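You operate a simulated robot arm through the tools that you are given. There is no shell and no other tool.

You run a simulated robot arm. Do the job below in one go: nothing can be reset, and whatever is moved stays where it is left.

TASK
Extend the damper's collar with the teal-banded duct and green end cap, pull the yellow slider out and select half.
Fine: turn the red damper selector to half; the duct stands in that collar, the cap goes in the duct. The other end caps, ducts and fittings stay.

The check looks at the end state, three seconds after you hand in, the way a careful person would. Anything else that was tipped, shoved, dropped, spilled or broken makes it a failure. Lids that push on must go on centred and level and be pressed home; caps that screw on are set level and turned clockwise until they are tight.

THE ROBOT
A 7-joint arm with a two-finger gripper on a trunk, on a base that drives. Base frame: it is fixed to the floor where the robot stands at the start and does not move with it; the origin is under the middle of the robot, x ahead of it, y to its left, z up. Units: mm, rad, N and s.
With the tool pointing down near the work surface it reaches from about 320 to 800 mm from the robot's upright axis, wherever it stands. Its first joint turns from -2.897 to 2.897 rad. Places, roughly: black-banded duct [-250, -4000, 500]; blue end cap, green end cap, yellow end cap [-250, -4000, 1000]; blue-banded boot [250, -3000, 500]; blue-banded duct [-500, -4500, 500]; blue-banded reducer [-250, -3500, 500]; blue-banded size six collar [0, -3250, 500]; collar of the damper duct [-300, -3900, 1000]; green-banded duct [-750, -4250, 500]; green-banded reducer [0, -3750, 500]; green-banded size five collar [500, -3250, 1000]; orange-banded duct [-500, -4000, 500]; purple end cap [250, -3000, 1000]; purple-banded size six duct [0, -3500, 500]; red damper selector [-400, -3800, 1000]; teal-banded duct [-250, -3500, 1000]; white-banded duct [-250, -3750, 500]; yellow slider of the damper duct [-300, -3800, 1000]; yellow-banded boot [250, -2750, 500]; yellow-banded reducer [-250, -4000, 500]; yellow-banded size seven collar [250, -3250, 500]; yellow-banded size seven duct [-500, -4250, 500]. Payload 2.45 kg.
The TCP is the grasp point between the finger pads, 27 mm short of the fingertips. In the tool frame z runs along the fingers and y along their closing line. Largest opening 80 mm; the body of the gripper starts 54 mm behind the TCP.
Orientation is told as [roll, pitch, yaw] about the base's x, y, z axes, in that order, counted from this pose: with the fingers straight down and closing along the base's y, the tool's x points along the base's -x, its y along +y and its z along -z.

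THE INTERFACE
- The arm moves only by the tool arm_command. Its argument "deltas" is one flat list of numbers, 7 for each row, row after row: the shift along the base's x, y, z in mm, then the turn, a rotation vector about the base's x, y, z in rad, then the closure in counts, from 0 (fully open) to 255 (shut). In form: [x, y, z, ax, ay, az, fingers, x, y, z, ax, ay, az, fingers, ...]. A call has 1 to 20 rows; each row is the pose to reach, as a shift and turn from the pose commanded when the call began. Each row takes 0.2 s and may step no farther than 50 mm and 0.15 rad from the row before; otherwise, or with a gripper value out of range, the whole call is refused. A pose out of reach is approached as far as the arm can. The call stops where the force on the tool passes 40 N (or 10 N more than at its start, if that is more) or the arm is blocked; 0.2 s more then pass. The fingers move at their own pace (about 153 mm/s each) and stop on an object; they squeeze with about 36 N. The grip force told is the motor's: it shows also when the fingers shut on nothing. Time passes only in rows, and 0.2 s behind the last, so rows that repeat a pose let the fingers close. The reply holds the time, the measured pose of the TCP, the force on the tool along the base axes, the opening and the grip force, in the units named above and with some noise, with the torque about the TCP (base axes, N m) and any sound that the robot's microphone picked up, and new pictures: "show" is both (left out), scene, wrist or none.
- Cameras (640 x 400 px; columns grow to the right, rows downward): "scene" is now at [65, 144.9, 1630.8]; the picture's right is [0.06, -1.00, 0.00], its down [-0.67, -0.04, -0.75] and it looks along [0.74, 0.05, -0.67] (base axes); focal length 252 px, centre (320, 200). "wrist" rides on the gripper at [63, 12, -79] in the tool frame; the picture's right is [-0.19, 0.98, 0.00], its down [-0.72, -0.14, -0.68] and it looks along [-0.67, -0.13, 0.73] (tool axes); focal length 226 px, centre (320, 200). There is no depth. A picture from a camera that has moved, and an enlarged one, comes with that camera's place and axes in the base frame and with its lens.
- lift_body(by): slides the trunk up (or, below 0, down) by that many mm; the arm and the scene camera ride with it, the base frame stays. It gives what a move gives, with no picture.
- roll_base(legs): drives the robot by 1 to 6 legs, each [ahead, turn to the left] in mm and rad, along the robot's own axes; the way and the turn of a leg run together, so that a leg with both is an arc; at most 1500 mm and 3.142 rad a leg. The arm and the cameras ride along, it lands a little off, and it stops where it bumps. It gives what a move gives, and a new picture of the scene camera.
- head_to(pan, tilt): turns the head with the scene camera to pan (to the left, within 2.094 rad either way) and tilt (down, from -0.506 to 1.204), counted from straight ahead of the robot. It gives what a move gives, and a new picture of the scene camera.
- inspect(camera, box): a new picture of the part [left, top, right, bottom] of that camera's present view, enlarged. No time passes.
- close_job(): hands the job in; it is judged then, once.

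Nothing tells you exact positions but the pictures and the camera data. Unless the task says otherwise, let go and move clear before handing in.

The tools are called after "Request:" by a JSON object that holds its "op" and its "data". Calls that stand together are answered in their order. arm_command: Moves the arm, as the interface text tells. Its arguments: {"type":"object","properties":{"deltas":{"type":"array","items":{"type":"number"}},"show":{"type":"string","enum":["both","scene","wrist","none"]}},"required":["deltas"]} The other tools are called the same way: lift_body (by) slides the trunk up or down; roll_base (legs) drives the base; head_to (pan, tilt) turns the head that bears the scene camera; inspect (camera, box) takes an enlarged picture of a part of a camera's view; close_job () hands the job in.

At the start:

```text
time_s: 0.0
tool_pos: [479.8, 179.4, 1068.4]
orientation: [-0.001, 0.0, 0.001]
wrist_force: [0.7, -0.9, 0.4]
ft_torque: [-0.03, -0.03, -0.01]
finger_gap: 80.1
grip_force: 0.1
trunk travel left (down, up): [-250.0, 290.0]
robot x, y, heading: [0.1, -1.3, -0.002]
head pan, tilt: [0.063, 0.73]
```

scene: 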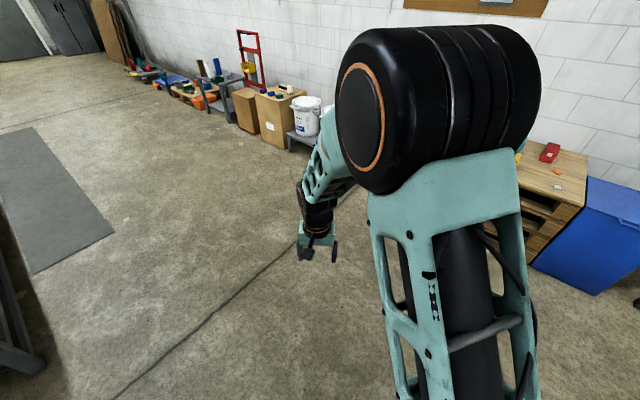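
wrist: 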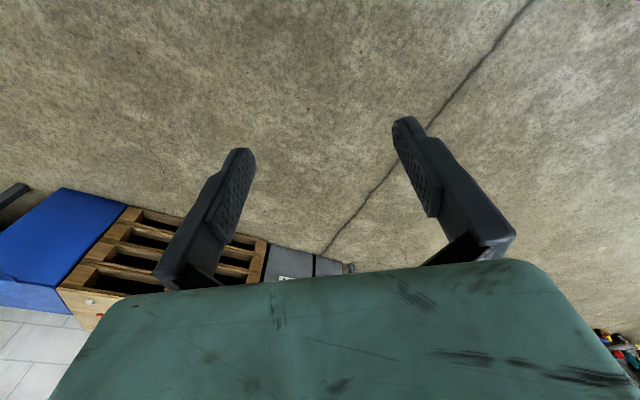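

The scene camera shows a workshop with a wall ahead; my work area lies to the robot's right at about y = -3900. I'll turn the head to the right to look there first.

Request:
{"op": "head_to", "data": {"pan": -1.57, "tilt": 0.3}}

Request:
{"op": "head_to", "data": {"pan": -2.05, "tilt": 0.3}}

```text
time_s: 1.7
tool_pos: [479.3, 180.7, 1067.6]
orientation: [-0.001, 0.001, -0.002]
wrist_force: [-0.2, 0.5, 0.2]
ft_torque: [0.0, -0.02, 0.01]
finger_gap: 80.0
grip_force: 0.0
trunk travel left (down, up): [-250.0, 290.0]
robot x, y, heading: [-1.6, -1.8, -0.001]
head pan, tilt: [-1.571, 0.3]
camera scene: at [-18.5, 46.2, 1669.4], right [-1.0, 0.0, 0.0], down [0.0, 0.3, -0.96], along [0.0, -0.96, -0.3], focal length 252 px, centre (320, 200)
```

scene: 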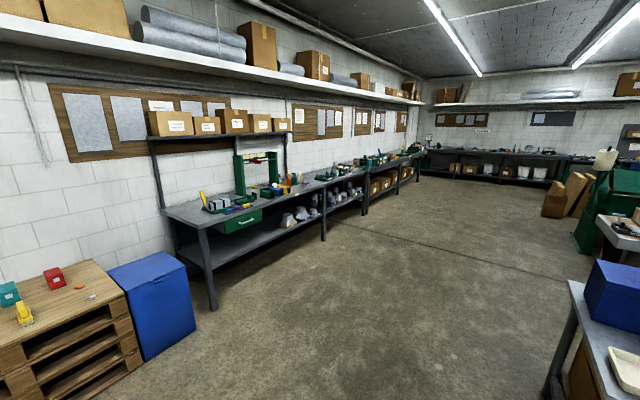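

```text
time_s: 2.6
tool_pos: [481.2, 178.3, 1067.3]
orientation: [0.0, 0.001, 0.003]
wrist_force: [0.5, 0.0, -0.3]
ft_torque: [-0.03, 0.0, 0.01]
finger_gap: 79.9
grip_force: 0.0
trunk travel left (down, up): [-250.0, 290.0]
robot x, y, heading: [2.8, -0.1, 0.002]
head pan, tilt: [-2.051, 0.3]
camera scene: at [-61.6, 56.7, 1669.5], right [-0.89, 0.46, 0.0], down [0.14, 0.26, -0.96], along [-0.44, -0.85, -0.3], focal length 252 px, centre (320, 200)
```

scene: 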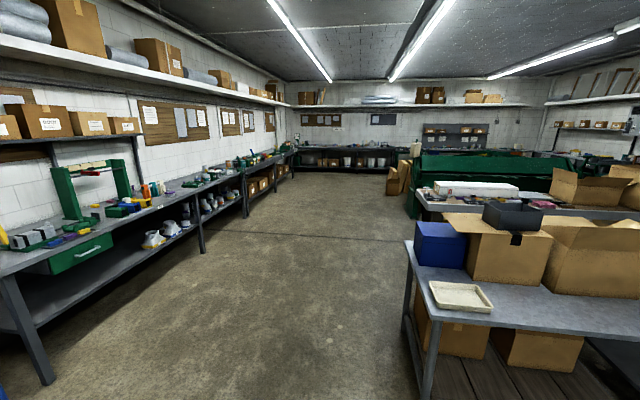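

The bench runs along the left wall, angled; the damper area is projected near (338,166) in the first right-hand view. I'll turn back there and zoom in.

Request:
{"op": "head_to", "data": {"pan": -1.6, "tilt": 0.3}}

Request:
{"op": "inspect", "data": {"camera": "scene", "box": [260, 130, 420, 230]}}

```text
time_s: 3.5
tool_pos: [479.6, 179.9, 1068.2]
orientation: [-0.001, 0.0, 0.001]
wrist_force: [0.4, 0.9, 0.6]
ft_torque: [0.04, 0.05, 0.01]
finger_gap: 80.1
grip_force: 0.0
trunk travel left (down, up): [-250.0, 290.0]
robot x, y, heading: [-2.5, 1.5, -0.002]
head pan, tilt: [-1.6, 0.3]
camera scene: at [-21.4, 46.2, 1669.4], right [-1.0, 0.03, 0.0], down [0.01, 0.3, -0.96], along [-0.03, -0.95, -0.3], focal length 252 px, centre (320, 200)
```

scene: 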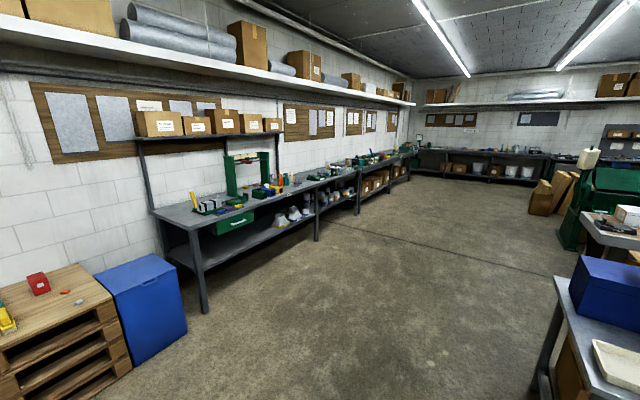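

```text
4.00 times, centred on (340, 180) of scene
camera zoom: at [-21.4, 46.2, 1669.4], right [-1.0, 0.03, 0.0], down [0.01, 0.3, -0.96], along [-0.03, -0.95, -0.3], focal length 1010 px, centre (240, 280)
```

zoom: 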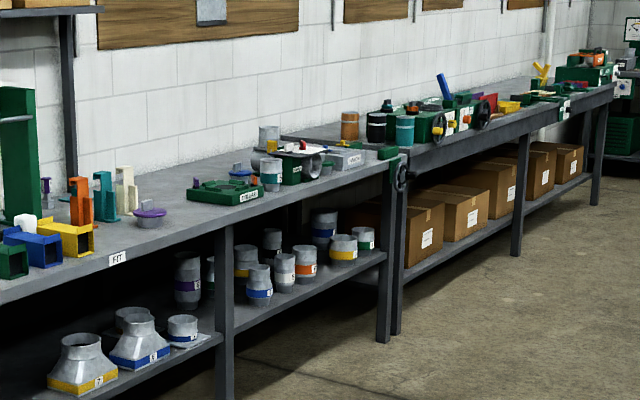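

I see the bench on the left wall running along about (-0.6,-0.8), with the teal duct, green damper box and caps roughly 3.5 m away. I'll raise the trunk, turn right and drive towards a standing spot in front of it.

Request:
{"op": "lift_body", "data": {"by": 150}}

Request:
{"op": "roll_base", "data": {"legs": [[0, -1.837], [1400, 0], [1000, 0]]}}

Request:
{"op": "head_to", "data": {"pan": 0.8, "tilt": 0.5}}

```text
time_s: 5.3
tool_pos: [480.9, 179.6, 1217.2]
orientation: [0.002, -0.001, 0.0]
wrist_force: [0.2, 0.4, -0.8]
ft_torque: [0.01, -0.04, -0.03]
finger_gap: 79.9
grip_force: 0.0
trunk travel left (down, up): [-400.0, 140.0]
robot x, y, heading: [4.1, 1.3, 0.001]
head pan, tilt: [-1.6, 0.3]
```

```text
time_s: 21.6
tool_pos: [-636.7, -2827.0, 1218.7]
orientation: [-0.001, 0.001, -1.864]
wrist_force: [0.4, 0.0, 1.1]
ft_torque: [-0.04, 0.0, -0.03]
finger_gap: 80.0
grip_force: 0.1
trunk travel left (down, up): [-400.0, 140.0]
robot x, y, heading: [-670.8, -2318.3, -1.861]
head pan, tilt: [-1.6, 0.3]
camera scene: at [-618.9, -2309.3, 1819.4], right [0.32, 0.95, 0.0], down [0.28, -0.09, -0.96], along [-0.91, 0.3, -0.3], focal length 252 px, centre (320, 200)
```

scene: 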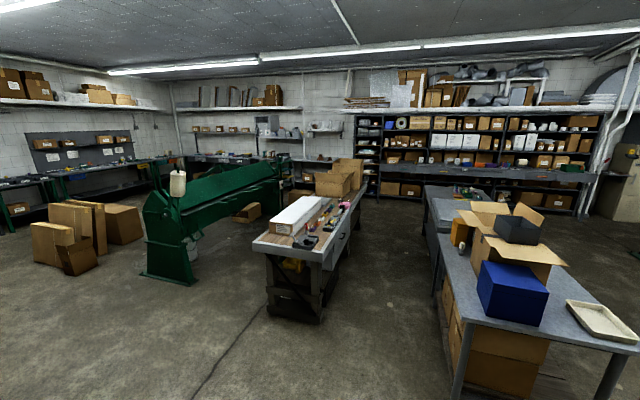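

```text
time_s: 23.8
tool_pos: [-636.6, -2826.6, 1217.0]
orientation: [0.001, 0.0, -1.861]
wrist_force: [-0.2, -0.9, 0.2]
ft_torque: [-0.01, 0.01, 0.0]
finger_gap: 80.3
grip_force: 0.1
trunk travel left (down, up): [-400.0, 140.0]
robot x, y, heading: [-670.8, -2315.6, -1.862]
head pan, tilt: [0.799, 0.499]
camera scene: at [-485.8, -2417.6, 1801.0], right [-0.87, -0.49, 0.0], down [-0.23, 0.42, -0.88], along [0.43, -0.77, -0.48], focal length 252 px, centre (320, 200)
```

scene: 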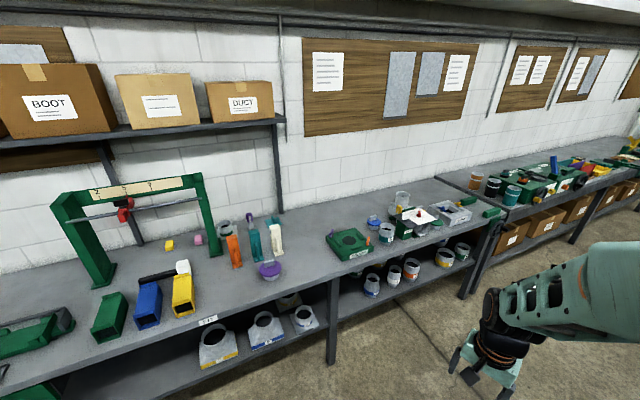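

Request:
{"op": "inspect", "data": {"camera": "scene", "box": [320, 170, 520, 295]}}

```text
3.20 times, centred on (420, 232) of scene
camera zoom: at [-485.8, -2417.6, 1801.0], right [-0.87, -0.49, 0.0], down [-0.23, 0.42, -0.88], along [0.43, -0.77, -0.48], focal length 808 px, centre (0, 96)
```

zoom: 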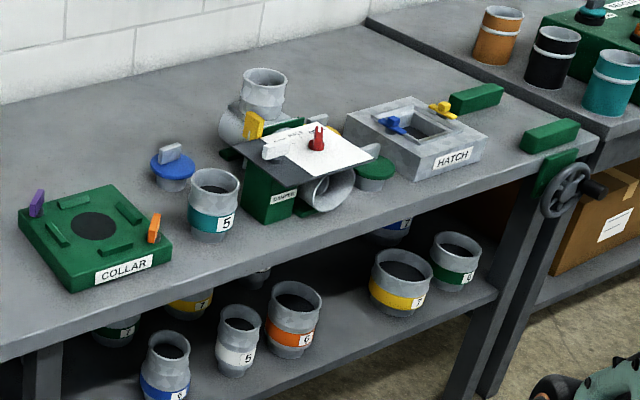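

I now see the damper box with its upright collar, yellow slider and red selector, the teal duct (5) in front-left of it, and the green cap to its right near the front edge. I'll drive to a spot about 370 mm in front of the bench edge, facing it squarely.

Request:
{"op": "roll_base", "data": {"legs": [[0, 0.211], [1218, 0], [0, 1.0115]]}}

Request:
{"op": "head_to", "data": {"pan": 0.0, "tilt": 0.85}}

```text
time_s: 33.4
tool_pos: [-280.0, -3670.1, 1218.0]
orientation: [0.001, 0.0, -0.642]
wrist_force: [1.0, 0.7, -0.1]
ft_torque: [-0.04, 0.02, 0.0]
finger_gap: 79.9
grip_force: 0.0
trunk travel left (down, up): [-400.0, 140.0]
robot x, y, heading: [-775.1, -3525.2, -0.641]
head pan, tilt: [0.799, 0.499]
camera scene: at [-612.5, -3387.7, 1801.0], right [0.16, -0.99, 0.0], down [-0.47, -0.07, -0.88], along [0.87, 0.14, -0.48], focal length 252 px, centre (320, 200)
```

scene: 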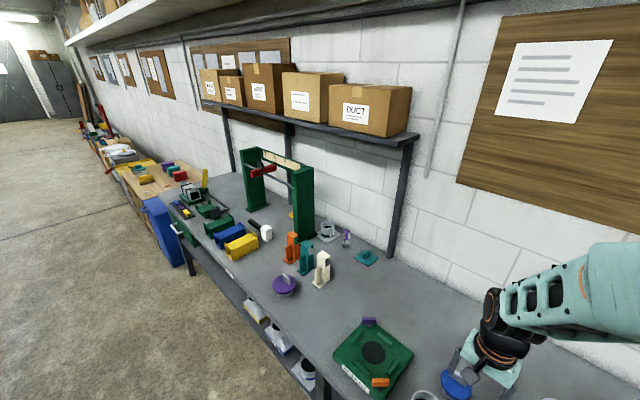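

```text
time_s: 34.5
tool_pos: [-280.9, -3669.4, 1217.0]
orientation: [-0.001, 0.0, -0.644]
wrist_force: [0.4, 0.1, 0.0]
ft_torque: [0.0, -0.01, -0.02]
finger_gap: 79.8
grip_force: 0.0
trunk travel left (down, up): [-400.0, 140.0]
robot x, y, heading: [-772.5, -3527.8, -0.641]
head pan, tilt: [0.0, 0.85]
camera scene: at [-639.7, -3448.8, 1771.1], right [-0.6, -0.8, 0.0], down [-0.6, 0.45, -0.66], along [0.53, -0.4, -0.75], focal length 252 px, centre (320, 200)
```

scene: 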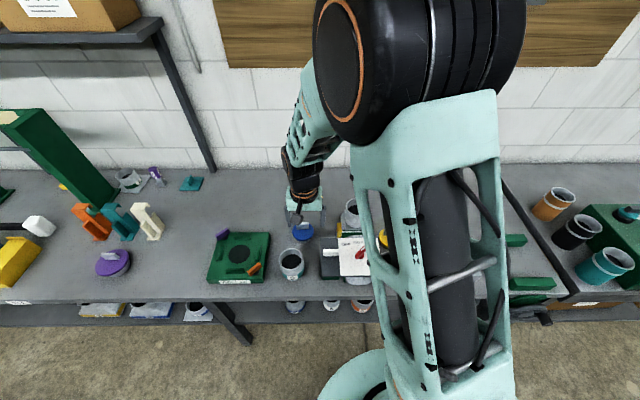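

The arm hides the damper from the head camera, so I'll use the wrist camera. I'll move the hand back and to the right at the present height to look at the damper cluster.

Request:
{"op": "arm_command", "data": {"deltas": [-37.6, -17, 0, 0, 0, 0, 0, -75, -34, 0, 0, 0, 0, 0, -113, -51, 0, 0, 0, 0, 0, -150, -68, 0, 0, 0, 0, 0, -188, -84.5, 0, 0, 0, 0, 0]}}

```text
time_s: 35.7
tool_pos: [-470.0, -3753.6, 1217.1]
orientation: [-0.001, 0.0, -0.643]
wrist_force: [-1.1, 0.5, 0.0]
ft_torque: [-0.01, 0.0, 0.02]
finger_gap: 79.9
grip_force: 0.0
trunk travel left (down, up): [-400.0, 140.0]
robot x, y, heading: [-775.0, -3521.2, -0.644]
head pan, tilt: [0.0, 0.85]
camera scene: at [-641.3, -3449.4, 1771.2], right [-0.6, -0.8, 0.0], down [-0.6, 0.45, -0.66], along [0.53, -0.4, -0.75], focal length 252 px, centre (320, 200)
camera wrist: at [-512.5, -3705.6, 1296.7], right [0.74, 0.67, 0.0], down [0.49, -0.54, 0.68], along [0.46, -0.51, -0.73], focal length 226 px, centre (320, 200)
```

scene: 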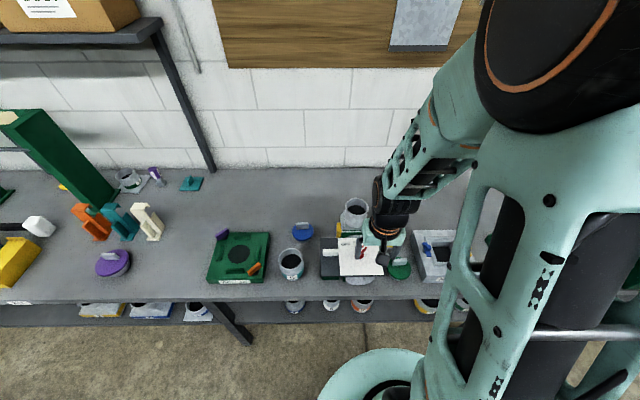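
wrist: 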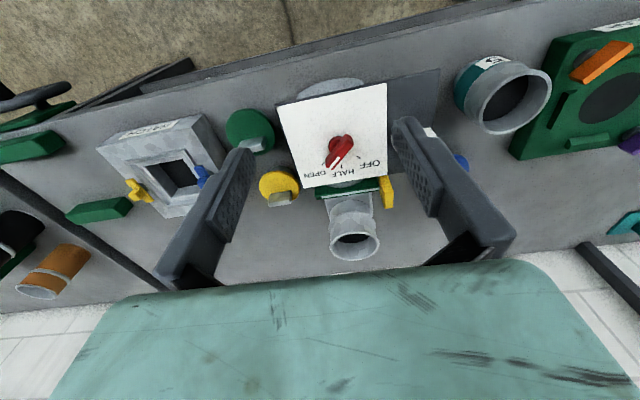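

The wrist view shows the whole damper: red selector on a card marked OFF / HALF / OPEN, the upright collar behind it, the yellow slider tab on its left, and green and yellow caps on its right. I'll enlarge both views.

Request:
{"op": "inspect", "data": {"camera": "wrist", "box": [220, 70, 480, 270]}}

Request:
{"op": "inspect", "data": {"camera": "scene", "box": [270, 180, 430, 300]}}

```text
2.00 times, centred on (350, 170) of wrist
camera zoom: at [-512.5, -3705.6, 1296.7], right [0.74, 0.67, 0.0], down [0.49, -0.54, 0.68], along [0.46, -0.51, -0.73], focal length 452 px, centre (260, 260)
```

zoom: 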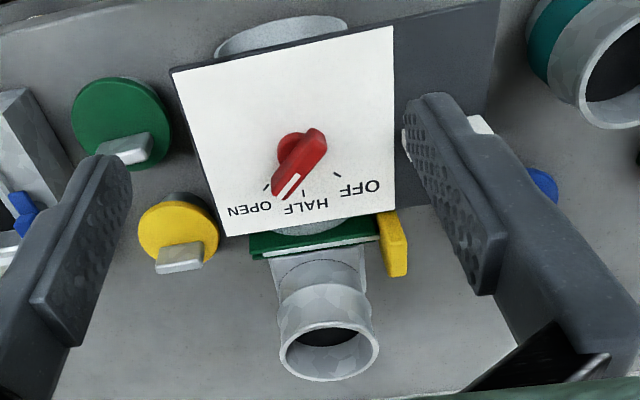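

```text
3.33 times, centred on (350, 240) of scene
camera zoom: at [-641.3, -3449.4, 1771.2], right [-0.6, -0.8, 0.0], down [-0.6, 0.45, -0.66], along [0.53, -0.4, -0.75], focal length 842 px, centre (220, 67)
```

zoom: 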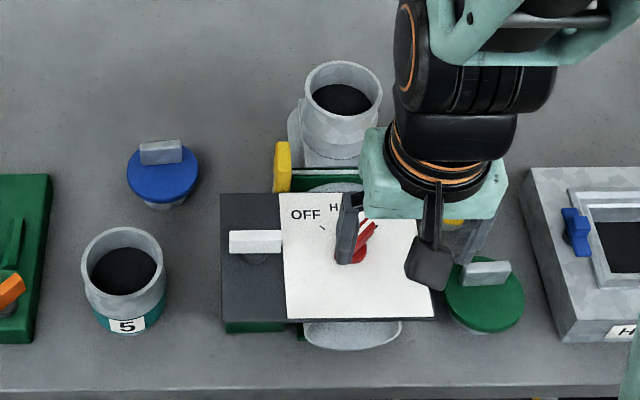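

The selector seems to sit between HALF and OPEN; I need detail. I'll zoom in on the knob, the slider tab, and the teal duct.

Request:
{"op": "inspect", "data": {"camera": "wrist", "box": [300, 120, 400, 182]}}

Request:
{"op": "inspect", "data": {"camera": "wrist", "box": [310, 165, 410, 227]}}

Request:
{"op": "inspect", "data": {"camera": "scene", "box": [270, 215, 350, 265]}}

Request:
{"op": "inspect", "data": {"camera": "scene", "box": [320, 190, 400, 240]}}

Request:
{"op": "inspect", "data": {"camera": "scene", "box": [320, 230, 430, 290]}}

Request:
{"op": "inspect", "data": {"camera": "scene", "box": [265, 235, 325, 290]}}

```text
6.40 times, centred on (350, 151) of wrist
camera zoom: at [-512.5, -3705.6, 1296.7], right [0.74, 0.67, 0.0], down [0.49, -0.54, 0.68], along [0.46, -0.51, -0.73], focal length 1447 px, centre (128, 514)
```

zoom: 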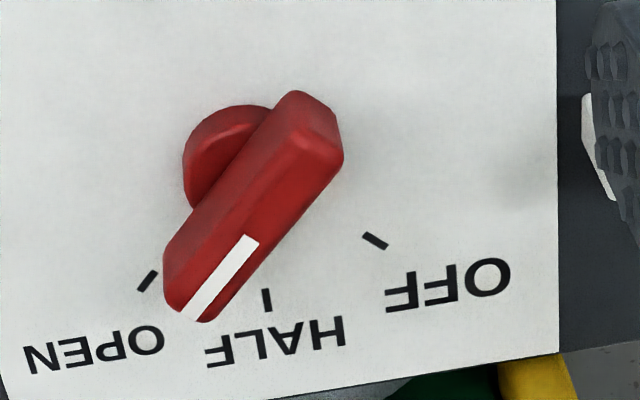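

```text
6.40 times, centred on (360, 196) of wrist
camera zoom: at [-512.5, -3705.6, 1296.7], right [0.74, 0.67, 0.0], down [0.49, -0.54, 0.68], along [0.46, -0.51, -0.73], focal length 1447 px, centre (64, 226)
```

zoom: 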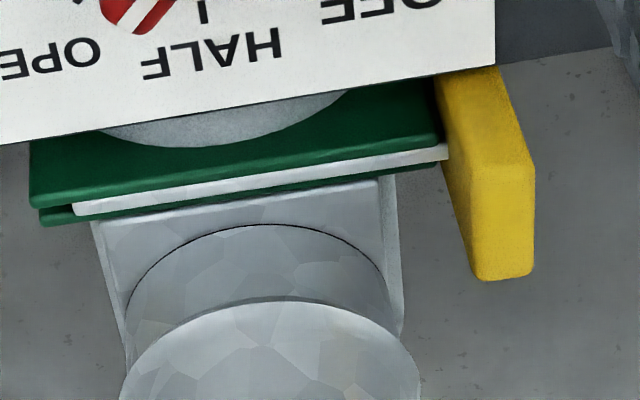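

```text
8.00 times, centred on (310, 240) of scene
camera zoom: at [-641.3, -3449.4, 1771.2], right [-0.6, -0.8, 0.0], down [-0.6, 0.45, -0.66], along [0.53, -0.4, -0.75], focal length 2020 px, centre (400, -120)
```

zoom: 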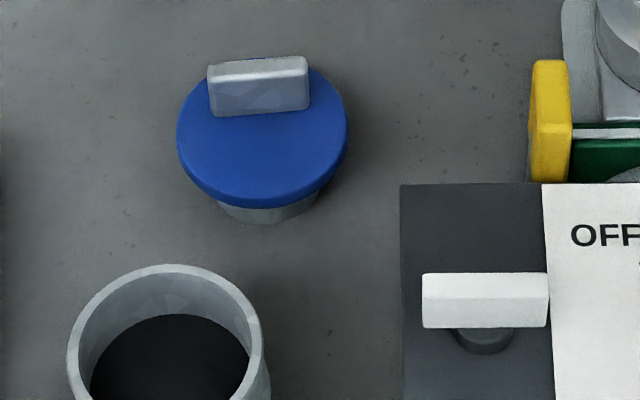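

```text
8.00 times, centred on (360, 215) of scene
camera zoom: at [-641.3, -3449.4, 1771.2], right [-0.6, -0.8, 0.0], down [-0.6, 0.45, -0.66], along [0.53, -0.4, -0.75], focal length 2020 px, centre (0, 80)
```

zoom: 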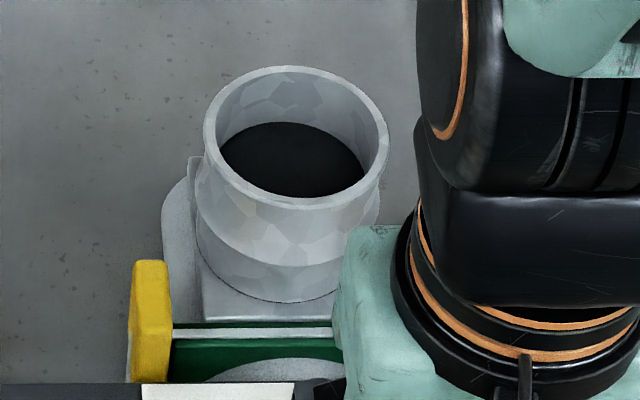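

```text
5.82 times, centred on (375, 260) of scene
camera zoom: at [-641.3, -3449.4, 1771.2], right [-0.6, -0.8, 0.0], down [-0.6, 0.45, -0.66], along [0.53, -0.4, -0.75], focal length 1469 px, centre (0, -149)
```

zoom: 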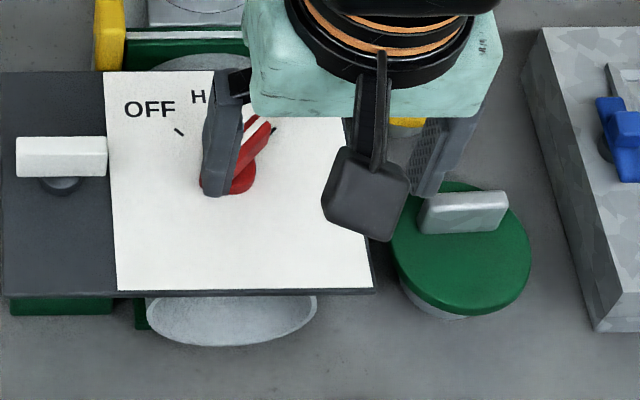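

```text
7.27 times, centred on (295, 262) of scene
camera zoom: at [-641.3, -3449.4, 1771.2], right [-0.6, -0.8, 0.0], down [-0.6, 0.45, -0.66], along [0.53, -0.4, -0.75], focal length 1836 px, centre (502, -254)
```

zoom: 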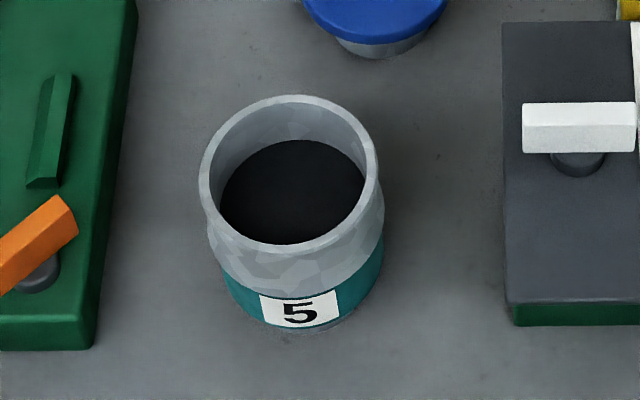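

Now I can read it: the red pointer lines up with the OPEN tick and HALF is 40–45° counter-clockwise of it; the yellow tab is the left end of a vertical blast-gate plate. I'll shift the wrist camera left and lower for a second viewpoint to triangulate.

Request:
{"op": "arm_command", "data": {"deltas": [20.5, 27.4, -17, 0, 0, 0, 0, 41, 54.8, -34, 0, 0, 0, 0, 61.5, 82.3, -50, 0, 0, 0, 0, 82, 109.7, -67, 0, 0, 0, 0]}}

Request:
{"op": "inspect", "data": {"camera": "wrist", "box": [160, 60, 400, 210]}}

Request:
{"op": "inspect", "data": {"camera": "scene", "box": [320, 180, 480, 300]}}

```text
time_s: 36.7
tool_pos: [-386.3, -3642.3, 1149.9]
orientation: [-0.001, 0.002, -0.644]
wrist_force: [0.5, 1.0, -0.3]
ft_torque: [0.01, 0.0, -0.01]
finger_gap: 80.1
grip_force: 0.0
trunk travel left (down, up): [-400.0, 140.0]
robot x, y, heading: [-774.9, -3523.3, -0.646]
head pan, tilt: [0.0, 0.85]
camera scene: at [-638.6, -3447.9, 1770.9], right [-0.6, -0.8, 0.0], down [-0.6, 0.45, -0.66], along [0.53, -0.4, -0.75], focal length 252 px, centre (320, 200)
camera wrist: at [-428.9, -3595.7, 1228.9], right [0.74, 0.67, 0.0], down [0.49, -0.54, 0.68], along [0.46, -0.51, -0.73], focal length 226 px, centre (320, 200)
```

scene: 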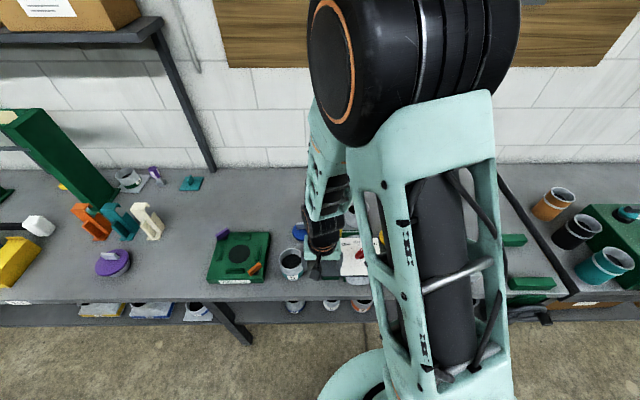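
wrist: 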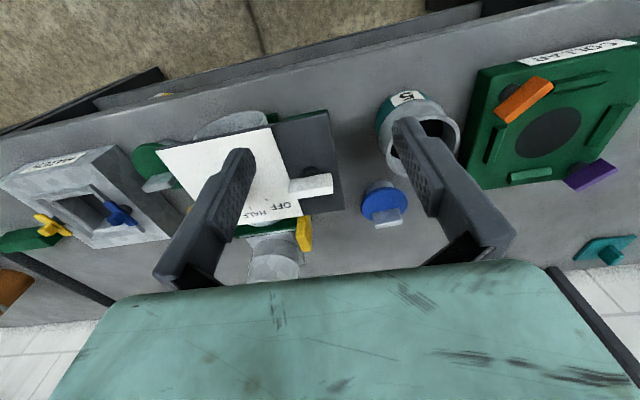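

```text
2.67 times, centred on (280, 135) of wrist
camera zoom: at [-428.9, -3595.7, 1228.9], right [0.74, 0.67, 0.0], down [0.49, -0.54, 0.68], along [0.46, -0.51, -0.73], focal length 603 px, centre (427, 373)
```

zoom: 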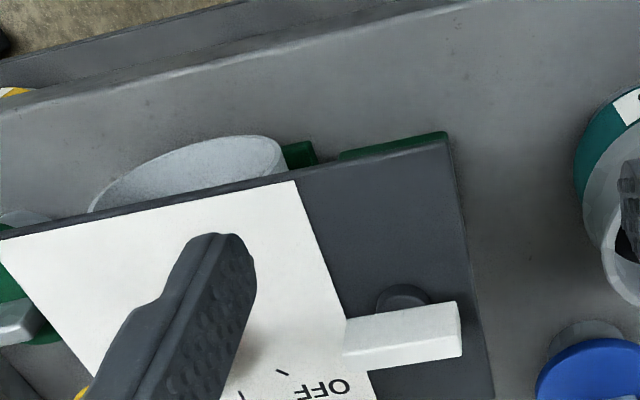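

```text
3.33 times, centred on (400, 240) of scene
camera zoom: at [-638.6, -3447.9, 1770.9], right [-0.6, -0.8, 0.0], down [-0.6, 0.45, -0.66], along [0.53, -0.4, -0.75], focal length 842 px, centre (53, 67)
```

zoom: 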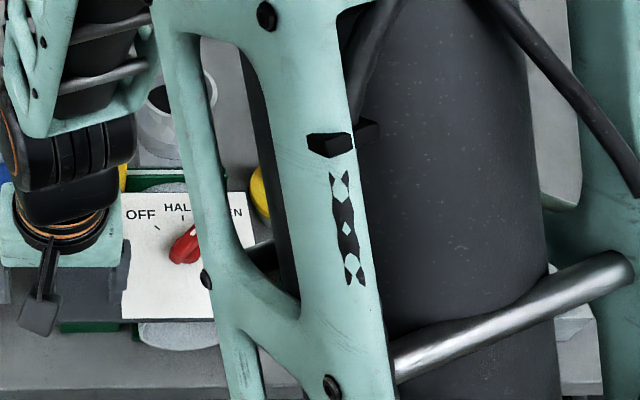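

I'll zoom on the slider tab, duct and blue/green caps from this viewpoint.

Request:
{"op": "inspect", "data": {"camera": "wrist", "box": [240, 190, 340, 252]}}

Request:
{"op": "inspect", "data": {"camera": "wrist", "box": [360, 80, 480, 155]}}

Request:
{"op": "inspect", "data": {"camera": "wrist", "box": [120, 100, 220, 162]}}

```text
6.40 times, centred on (290, 221) of wrist
camera zoom: at [-428.9, -3595.7, 1228.9], right [0.74, 0.67, 0.0], down [0.49, -0.54, 0.68], along [0.46, -0.51, -0.73], focal length 1447 px, centre (512, 66)
```

zoom: 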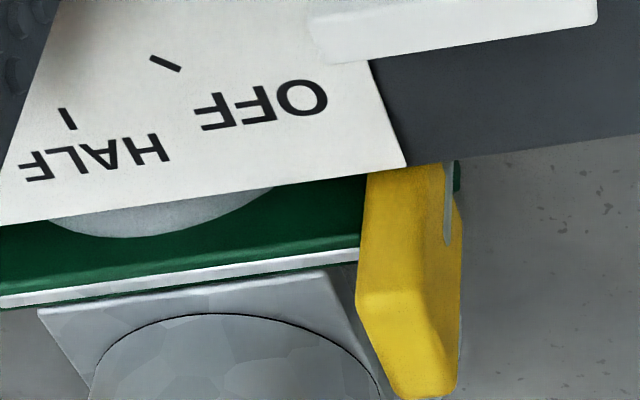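

```text
5.33 times, centred on (420, 118) of wrist
camera zoom: at [-428.9, -3595.7, 1228.9], right [0.74, 0.67, 0.0], down [0.49, -0.54, 0.68], along [0.46, -0.51, -0.73], focal length 1206 px, centre (-213, 640)
```

zoom: 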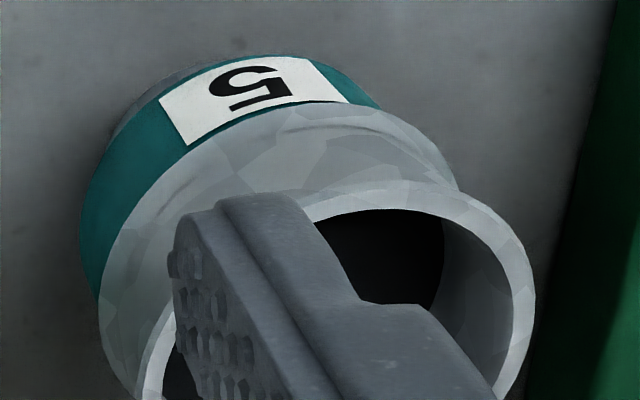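

```text
6.40 times, centred on (170, 131) of wrist
camera zoom: at [-428.9, -3595.7, 1228.9], right [0.74, 0.67, 0.0], down [0.49, -0.54, 0.68], along [0.46, -0.51, -0.73], focal length 1447 px, centre (1280, 642)
```

zoom: 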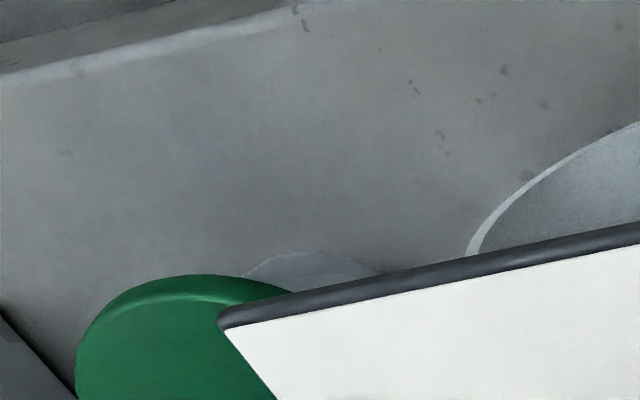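

Triangulation gives the card plate top at z≈990, the collar rim at z≈1070, and the duct rim at about z≈980 with an outer width of ~84 mm (wider than the gripper's opening). I'll swing the wrist camera to the left side, looking right, to study the slider tab and collar.

Request:
{"op": "arm_command", "data": {"deltas": [16.1, -5.5, -1.8, 0, 0, -0.1427, 0, 32.2, -10.9, -3.6, 0, 0, -0.2854, 0, 48.4, -16.4, -5.4, 0, 0, -0.4281, 0, 64.5, -21.9, -7.2, 0, 0, -0.5708, 0, 80.6, -27.3, -9, 0, 0, -0.7135, 0, 96.7, -32.8, -10.8, 0, 0, -0.8562, 0, 112.8, -38.2, -12.6, 0, 0, -0.9989, 0, 129, -43.7, -14.4, 0, 0, -1.1416, 0, 145.1, -49.2, -16.2, 0, 0, -1.2843, 0, 161.2, -54.6, -18, 0, 0, -1.427, 0, 177.3, -60.1, -20, 0, 0, -1.5697, 0]}}

Request:
{"op": "inspect", "data": {"camera": "wrist", "box": [220, 90, 460, 240]}}

```text
time_s: 39.1
tool_pos: [-207.9, -3704.6, 1132.0]
orientation: [0.001, 0.0, -2.215]
wrist_force: [-0.1, 0.4, 0.6]
ft_torque: [0.0, -0.02, 0.01]
finger_gap: 80.0
grip_force: 0.0
trunk travel left (down, up): [-400.0, 140.0]
robot x, y, heading: [-771.0, -3525.2, -0.647]
head pan, tilt: [0.0, 0.85]
camera scene: at [-639.1, -3448.9, 1770.9], right [-0.6, -0.8, 0.0], down [-0.6, 0.45, -0.66], along [0.53, -0.4, -0.75], focal length 252 px, centre (320, 200)
camera wrist: at [-158.7, -3661.5, 1210.5], right [0.67, -0.74, 0.0], down [-0.54, -0.49, 0.68], along [-0.51, -0.46, -0.73], focal length 226 px, centre (320, 200)
```

scene: 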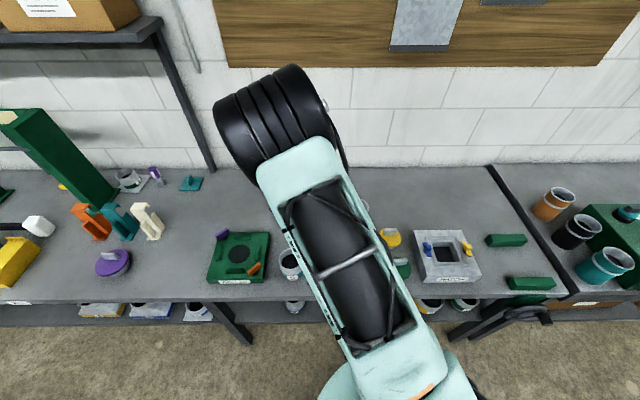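
wrist: 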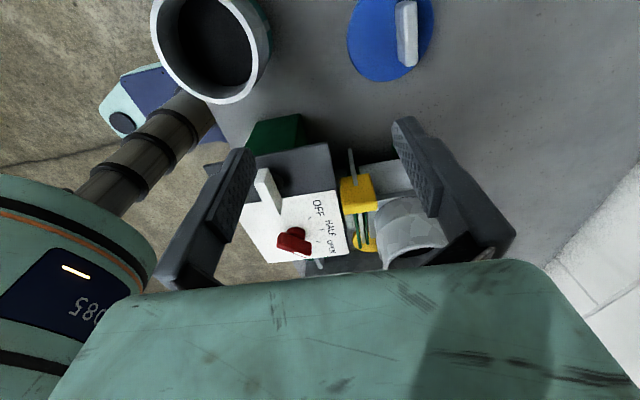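

```text
2.67 times, centred on (340, 165) of wrist
camera zoom: at [-158.7, -3661.5, 1210.5], right [0.67, -0.74, 0.0], down [-0.54, -0.49, 0.68], along [-0.51, -0.46, -0.73], focal length 603 px, centre (267, 293)
```

zoom: 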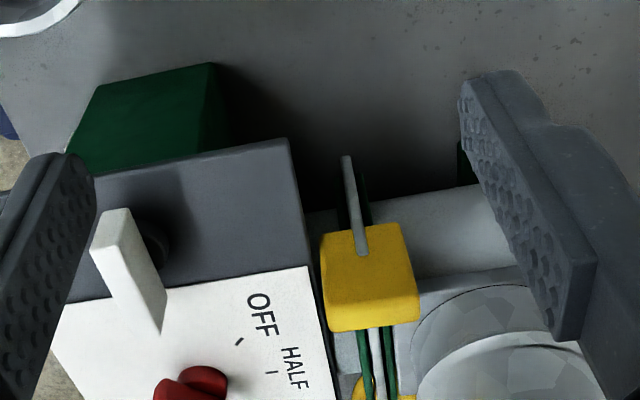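

Request:
{"op": "inspect", "data": {"camera": "wrist", "box": [320, 140, 420, 202]}}

Request:
{"op": "inspect", "data": {"camera": "wrist", "box": [320, 200, 420, 262]}}

Request:
{"op": "inspect", "data": {"camera": "wrist", "box": [140, 0, 300, 100]}}

```text
6.40 times, centred on (370, 171) of wrist
camera zoom: at [-158.7, -3661.5, 1210.5], right [0.67, -0.74, 0.0], down [-0.54, -0.49, 0.68], along [-0.51, -0.46, -0.73], focal length 1447 px, centre (0, 386)
```

zoom: 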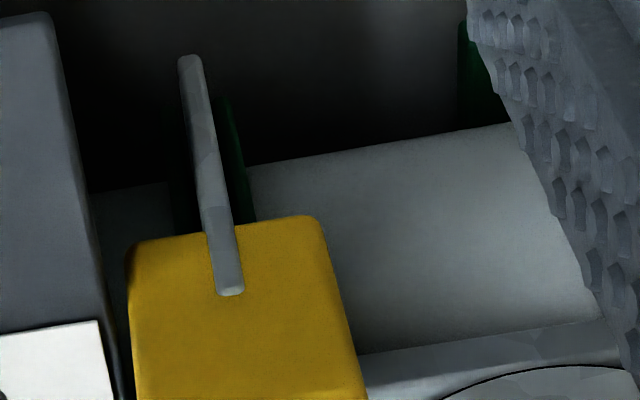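

```text
6.40 times, centred on (370, 231) of wrist
camera zoom: at [-158.7, -3661.5, 1210.5], right [0.67, -0.74, 0.0], down [-0.54, -0.49, 0.68], along [-0.51, -0.46, -0.73], focal length 1447 px, centre (0, 2)
```

zoom: 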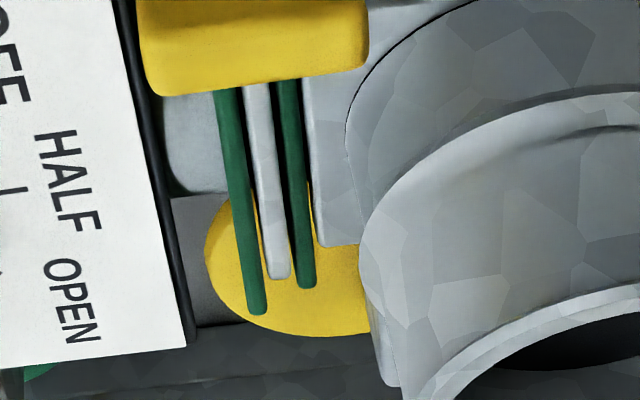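

```text
4.00 times, centred on (220, 50) of wrist
camera zoom: at [-158.7, -3661.5, 1210.5], right [0.67, -0.74, 0.0], down [-0.54, -0.49, 0.68], along [-0.51, -0.46, -0.73], focal length 904 px, centre (720, 800)
```

zoom: 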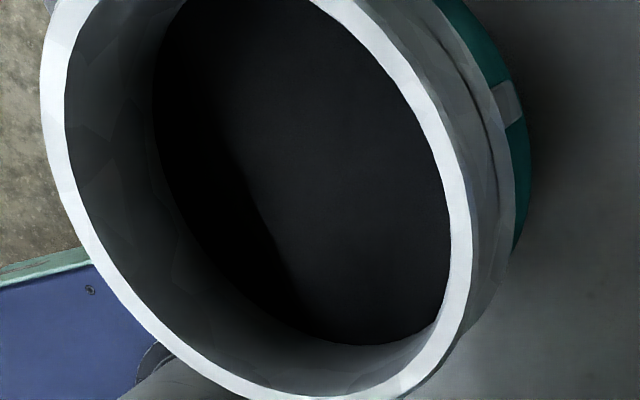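

The slider's yellow block is about 39 mm wide front-to-back, 15 mm thick, top at z≈1030 (above the card plate at 990), and it slides left. I'll bring the open fingers above it, closing front-to-back.

Request:
{"op": "arm_command", "data": {"deltas": [-16.4, -35.2, -5, 0, 0, 0, 64, -32.7, -70.5, -10, 0, 0, 0, 64, -49.1, -105.7, -20, 0, 0, 0, 64]}}

Request:
{"op": "inspect", "data": {"camera": "wrist", "box": [220, 60, 460, 210]}}

Request:
{"op": "inspect", "data": {"camera": "scene", "box": [280, 170, 440, 290]}}

```text
time_s: 39.9
tool_pos: [-256.9, -3814.1, 1112.0]
orientation: [-0.003, 0.0, -2.216]
wrist_force: [0.5, 0.9, -0.5]
ft_torque: [0.06, -0.01, 0.02]
finger_gap: 59.7
grip_force: 0.1
trunk travel left (down, up): [-400.0, 140.0]
robot x, y, heading: [-774.1, -3530.3, -0.639]
head pan, tilt: [0.0, 0.85]
camera scene: at [-640.0, -3450.7, 1771.1], right [-0.6, -0.8, 0.0], down [-0.6, 0.45, -0.66], along [0.53, -0.39, -0.75], focal length 252 px, centre (320, 200)
camera wrist: at [-208.4, -3770.8, 1191.4], right [0.67, -0.74, 0.0], down [-0.54, -0.49, 0.68], along [-0.51, -0.46, -0.73], focal length 226 px, centre (320, 200)
```

scene: 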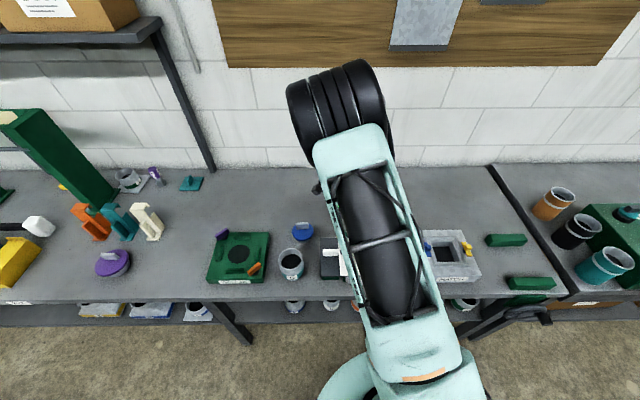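
wrist: 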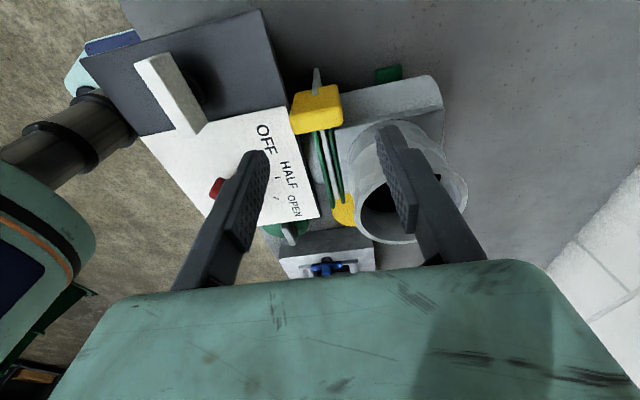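

```text
2.67 times, centred on (340, 135) of wrist
camera zoom: at [-208.4, -3770.8, 1191.4], right [0.67, -0.74, 0.0], down [-0.54, -0.49, 0.68], along [-0.51, -0.46, -0.73], focal length 603 px, centre (267, 373)
```

zoom: 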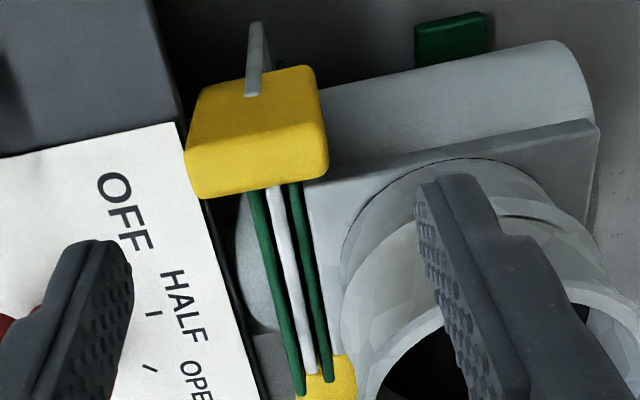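

```text
3.33 times, centred on (360, 230) of scene
camera zoom: at [-640.0, -3450.7, 1771.1], right [-0.6, -0.8, 0.0], down [-0.6, 0.45, -0.66], along [0.53, -0.39, -0.75], focal length 842 px, centre (187, 100)
```

zoom: 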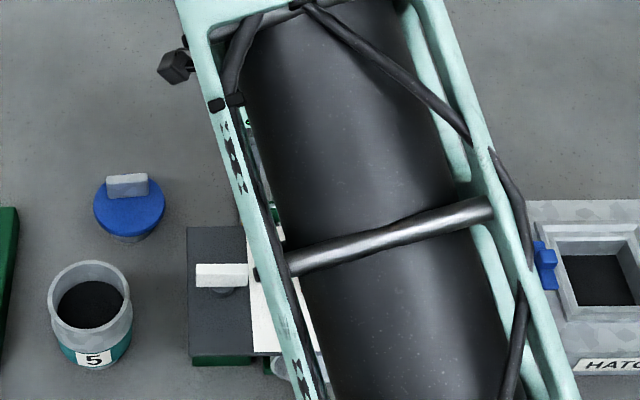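

The block sits 3 mm nearer than the hand's centre and under the fingers; all clear. I'll correct and lower so that the fingertips stay just above the card plate.

Request:
{"op": "arm_command", "data": {"deltas": [-2.6, 2.0, -30, 0, 0, 0, 64, -2.6, 2.0, -60, 0, 0, 0, 64, -2.6, 2.0, -88, 0, 0, 0, 64], "show": "wrist"}}

Request:
{"op": "inspect", "data": {"camera": "wrist", "box": [200, 20, 460, 200]}}

```text
time_s: 40.8
tool_pos: [-261.9, -3807.9, 1028.4]
orientation: [-0.009, 0.005, -2.213]
wrist_force: [-4.0, 0.7, 13.6]
ft_torque: [0.23, 0.51, 0.07]
finger_gap: 56.9
grip_force: 0.1
trunk travel left (down, up): [-400.0, 140.0]
robot x, y, heading: [-769.8, -3525.7, -0.643]
head pan, tilt: [0.0, 0.85]
stopped in row 3: the force on the tool passed its limit at 50 N (the readings are from after the stop); the commanded pose is now the measured one
camera wrist: at [-212.6, -3765.5, 1106.9], right [0.67, -0.74, -0.01], down [-0.54, -0.49, 0.68], along [-0.51, -0.45, -0.73], focal length 226 px, centre (320, 200)
```

wrist: 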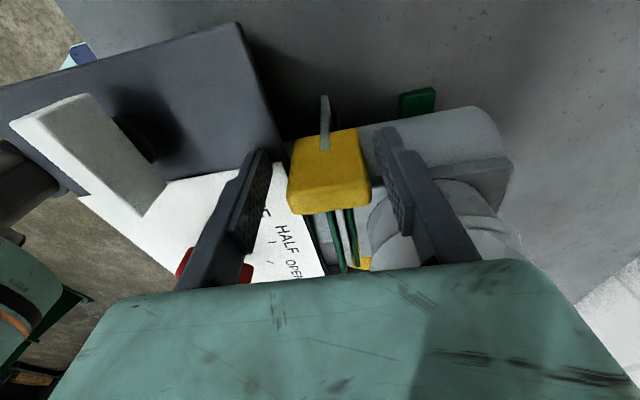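

```text
2.22 times, centred on (330, 110) of wrist
camera zoom: at [-212.6, -3765.5, 1106.9], right [0.67, -0.74, -0.01], down [-0.54, -0.49, 0.68], along [-0.51, -0.45, -0.73], focal length 502 px, centre (298, 400)
```

zoom: 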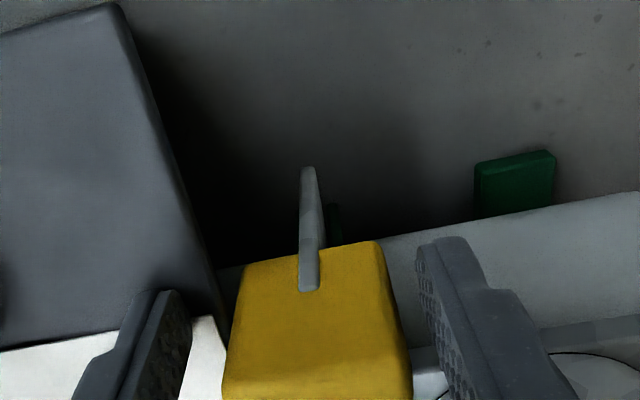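

A fingertip touched the card plate, which is evidently slightly tilted (higher at the back, about z=1000). I'll lift 4 mm, centre 2 mm further back and close on the block.

Request:
{"op": "arm_command", "data": {"deltas": [1.6, -1.2, 4, 0, 0, 0, 64, 1.6, -1.2, 4, 0, 0, 0, 140, 1.6, -1.2, 4, 0, 0, 0, 200, 1.6, -1.2, 4, 0, 0, 0, 200, 1.6, -1.2, 4, 0, 0, 0, 200], "show": "wrist"}}

```text
time_s: 42.0
tool_pos: [-258.2, -3810.2, 1029.8]
orientation: [-0.01, 0.003, -2.214]
wrist_force: [-1.0, 3.1, -13.6]
ft_torque: [-0.54, -0.73, 0.08]
finger_gap: 39.3
grip_force: 45.8
trunk travel left (down, up): [-400.0, 140.0]
robot x, y, heading: [-770.2, -3525.7, -0.64]
head pan, tilt: [0.0, 0.85]
camera wrist: at [-209.9, -3766.9, 1109.3], right [0.67, -0.74, -0.01], down [-0.54, -0.5, 0.68], along [-0.51, -0.45, -0.73], focal length 226 px, centre (320, 200)
```

wrist: 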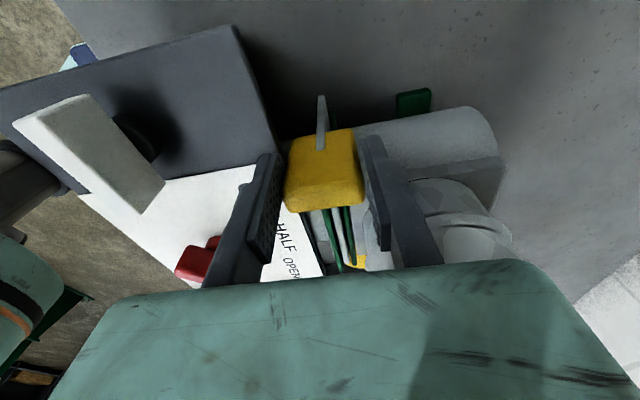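

The fingers hold the yellow block (gap 39 mm). I'll relax the slight upward pull and draw the slider to the left in small steps.

Request:
{"op": "arm_command", "data": {"deltas": [0, 0, -2.5, 0, 0, 0, 200, 3, 4, -2.5, 0, 0, 0, 200, 6, 8, -2.5, 0, 0, 0, 200, 9, 12, -2.5, 0, 0, 0, 200, 12, 16, -2.5, 0, 0, 0, 200, 15, 20, -2.5, 0, 0, 0, 200, 18, 24, -2.5, 0, 0, 0, 200], "show": "wrist"}}

Request:
{"op": "inspect", "data": {"camera": "wrist", "box": [220, 60, 460, 260]}}

```text
time_s: 43.6
tool_pos: [-242.6, -3786.4, 1030.8]
orientation: [-0.007, 0.004, -2.212]
wrist_force: [-1.5, -0.4, 25.5]
ft_torque: [-0.85, -0.03, -0.12]
finger_gap: 39.5
grip_force: 44.9
trunk travel left (down, up): [-400.0, 140.0]
robot x, y, heading: [-772.6, -3522.8, -0.642]
head pan, tilt: [0.0, 0.85]
camera wrist: at [-193.1, -3743.1, 1109.2], right [0.67, -0.74, 0.0], down [-0.54, -0.49, 0.68], along [-0.51, -0.45, -0.73], focal length 226 px, centre (320, 200)
```

wrist: 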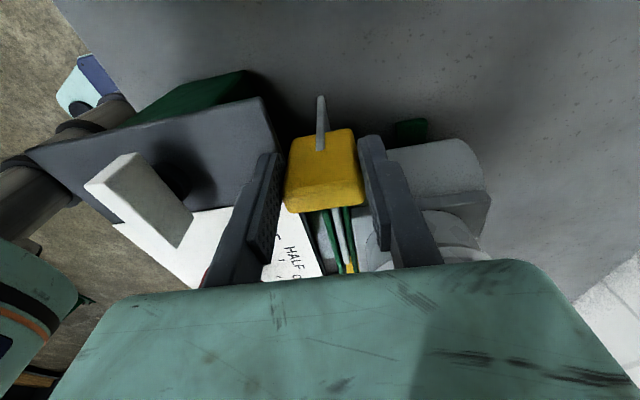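

```text
2.00 times, centred on (340, 160) of wrist
camera zoom: at [-193.1, -3743.1, 1109.2], right [0.67, -0.74, 0.0], down [-0.54, -0.49, 0.68], along [-0.51, -0.45, -0.73], focal length 452 px, centre (280, 280)
```

zoom: 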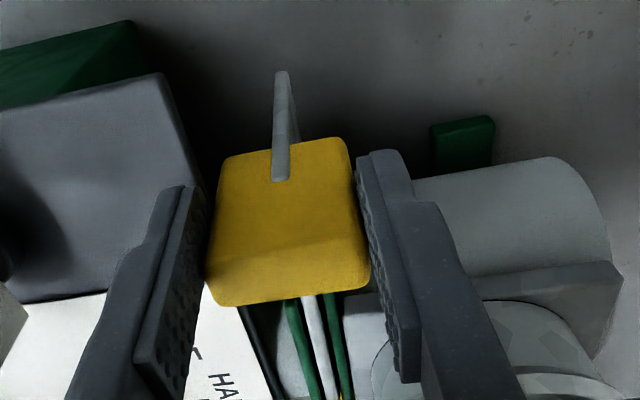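

The slider follows to the left. I'll relieve the small downward load and keep pulling until it meets its stop.

Request:
{"op": "arm_command", "data": {"deltas": [0, 0, 2.2, 0, 0, 0, 200, 3, 4, 2.2, 0, 0, 0, 200, 6, 8, 2.2, 0, 0, 0, 200, 9, 12, 2.2, 0, 0, 0, 200, 12, 16, 2.2, 0, 0, 0, 200, 15, 20, 2.2, 0, 0, 0, 200], "show": "wrist"}}

Request:
{"op": "inspect", "data": {"camera": "wrist", "box": [220, 60, 460, 260]}}

```text
time_s: 45.0
tool_pos: [-226.9, -3765.3, 1030.9]
orientation: [-0.007, 0.002, -2.213]
wrist_force: [-3.4, 1.4, -2.8]
ft_torque: [-0.95, -0.7, -0.01]
finger_gap: 39.3
grip_force: 45.4
trunk travel left (down, up): [-400.0, 140.0]
robot x, y, heading: [-770.9, -3522.8, -0.64]
head pan, tilt: [0.0, 0.85]
camera wrist: at [-177.7, -3722.7, 1109.1], right [0.67, -0.74, -0.01], down [-0.54, -0.5, 0.68], along [-0.51, -0.45, -0.73], focal length 226 px, centre (320, 200)
```

wrist: 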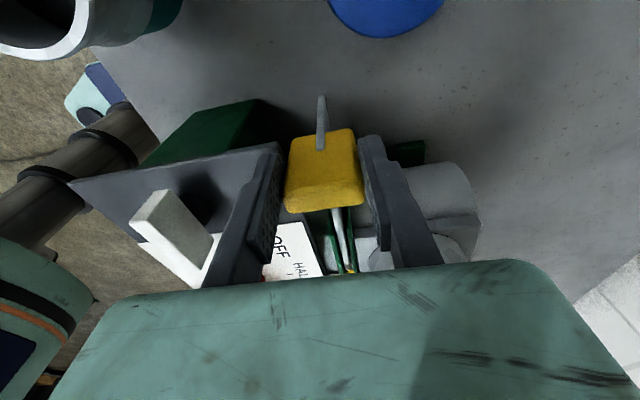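

```text
2.00 times, centred on (340, 160) of wrist
camera zoom: at [-177.7, -3722.7, 1109.1], right [0.67, -0.74, -0.01], down [-0.54, -0.5, 0.68], along [-0.51, -0.45, -0.73], focal length 452 px, centre (280, 280)
```

zoom: 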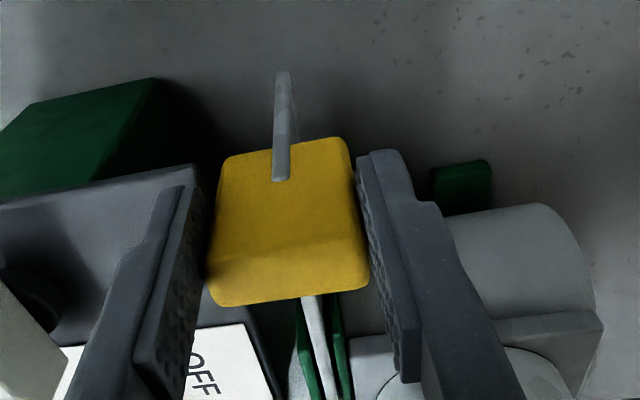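

About 55 mm out now with little resistance. I'll keep drawing in small steps to feel for the stop.

Request:
{"op": "arm_command", "data": {"deltas": [2.4, 3.2, 0, 0, 0, 0, 200, 4.8, 6.4, 0, 0, 0, 0, 200, 7.2, 9.6, 0, 0, 0, 0, 200], "show": "wrist"}}

Request:
{"op": "inspect", "data": {"camera": "wrist", "box": [220, 60, 460, 260]}}

```text
time_s: 45.8
tool_pos: [-223.5, -3761.2, 1031.6]
orientation: [-0.011, 0.0, -2.216]
wrist_force: [-19.8, -15.7, -6.8]
ft_torque: [-0.89, -0.2, 0.08]
finger_gap: 39.6
grip_force: 45.4
trunk travel left (down, up): [-400.0, 140.0]
robot x, y, heading: [-772.0, -3523.0, -0.644]
head pan, tilt: [0.0, 0.85]
camera wrist: at [-173.8, -3717.9, 1109.0], right [0.67, -0.74, -0.01], down [-0.54, -0.49, 0.68], along [-0.51, -0.45, -0.73], focal length 226 px, centre (320, 200)
```

wrist: 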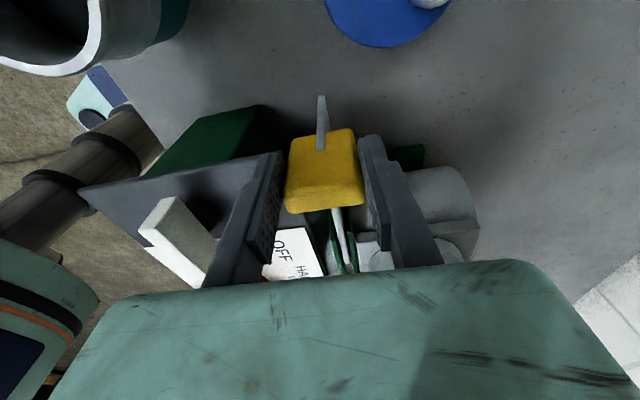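

```text
2.00 times, centred on (340, 160) of wrist
camera zoom: at [-173.8, -3717.9, 1109.0], right [0.67, -0.74, -0.01], down [-0.54, -0.49, 0.68], along [-0.51, -0.45, -0.73], focal length 452 px, centre (280, 280)
```

zoom: 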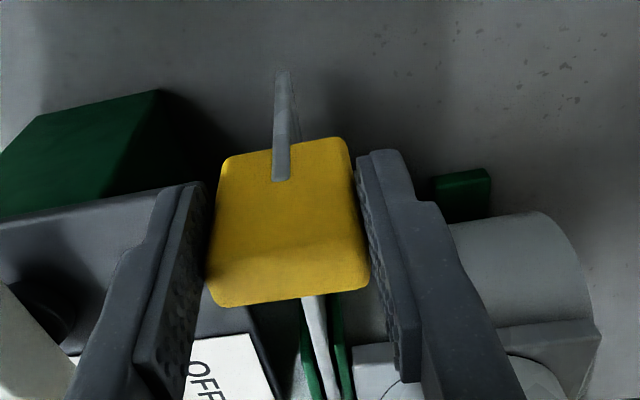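

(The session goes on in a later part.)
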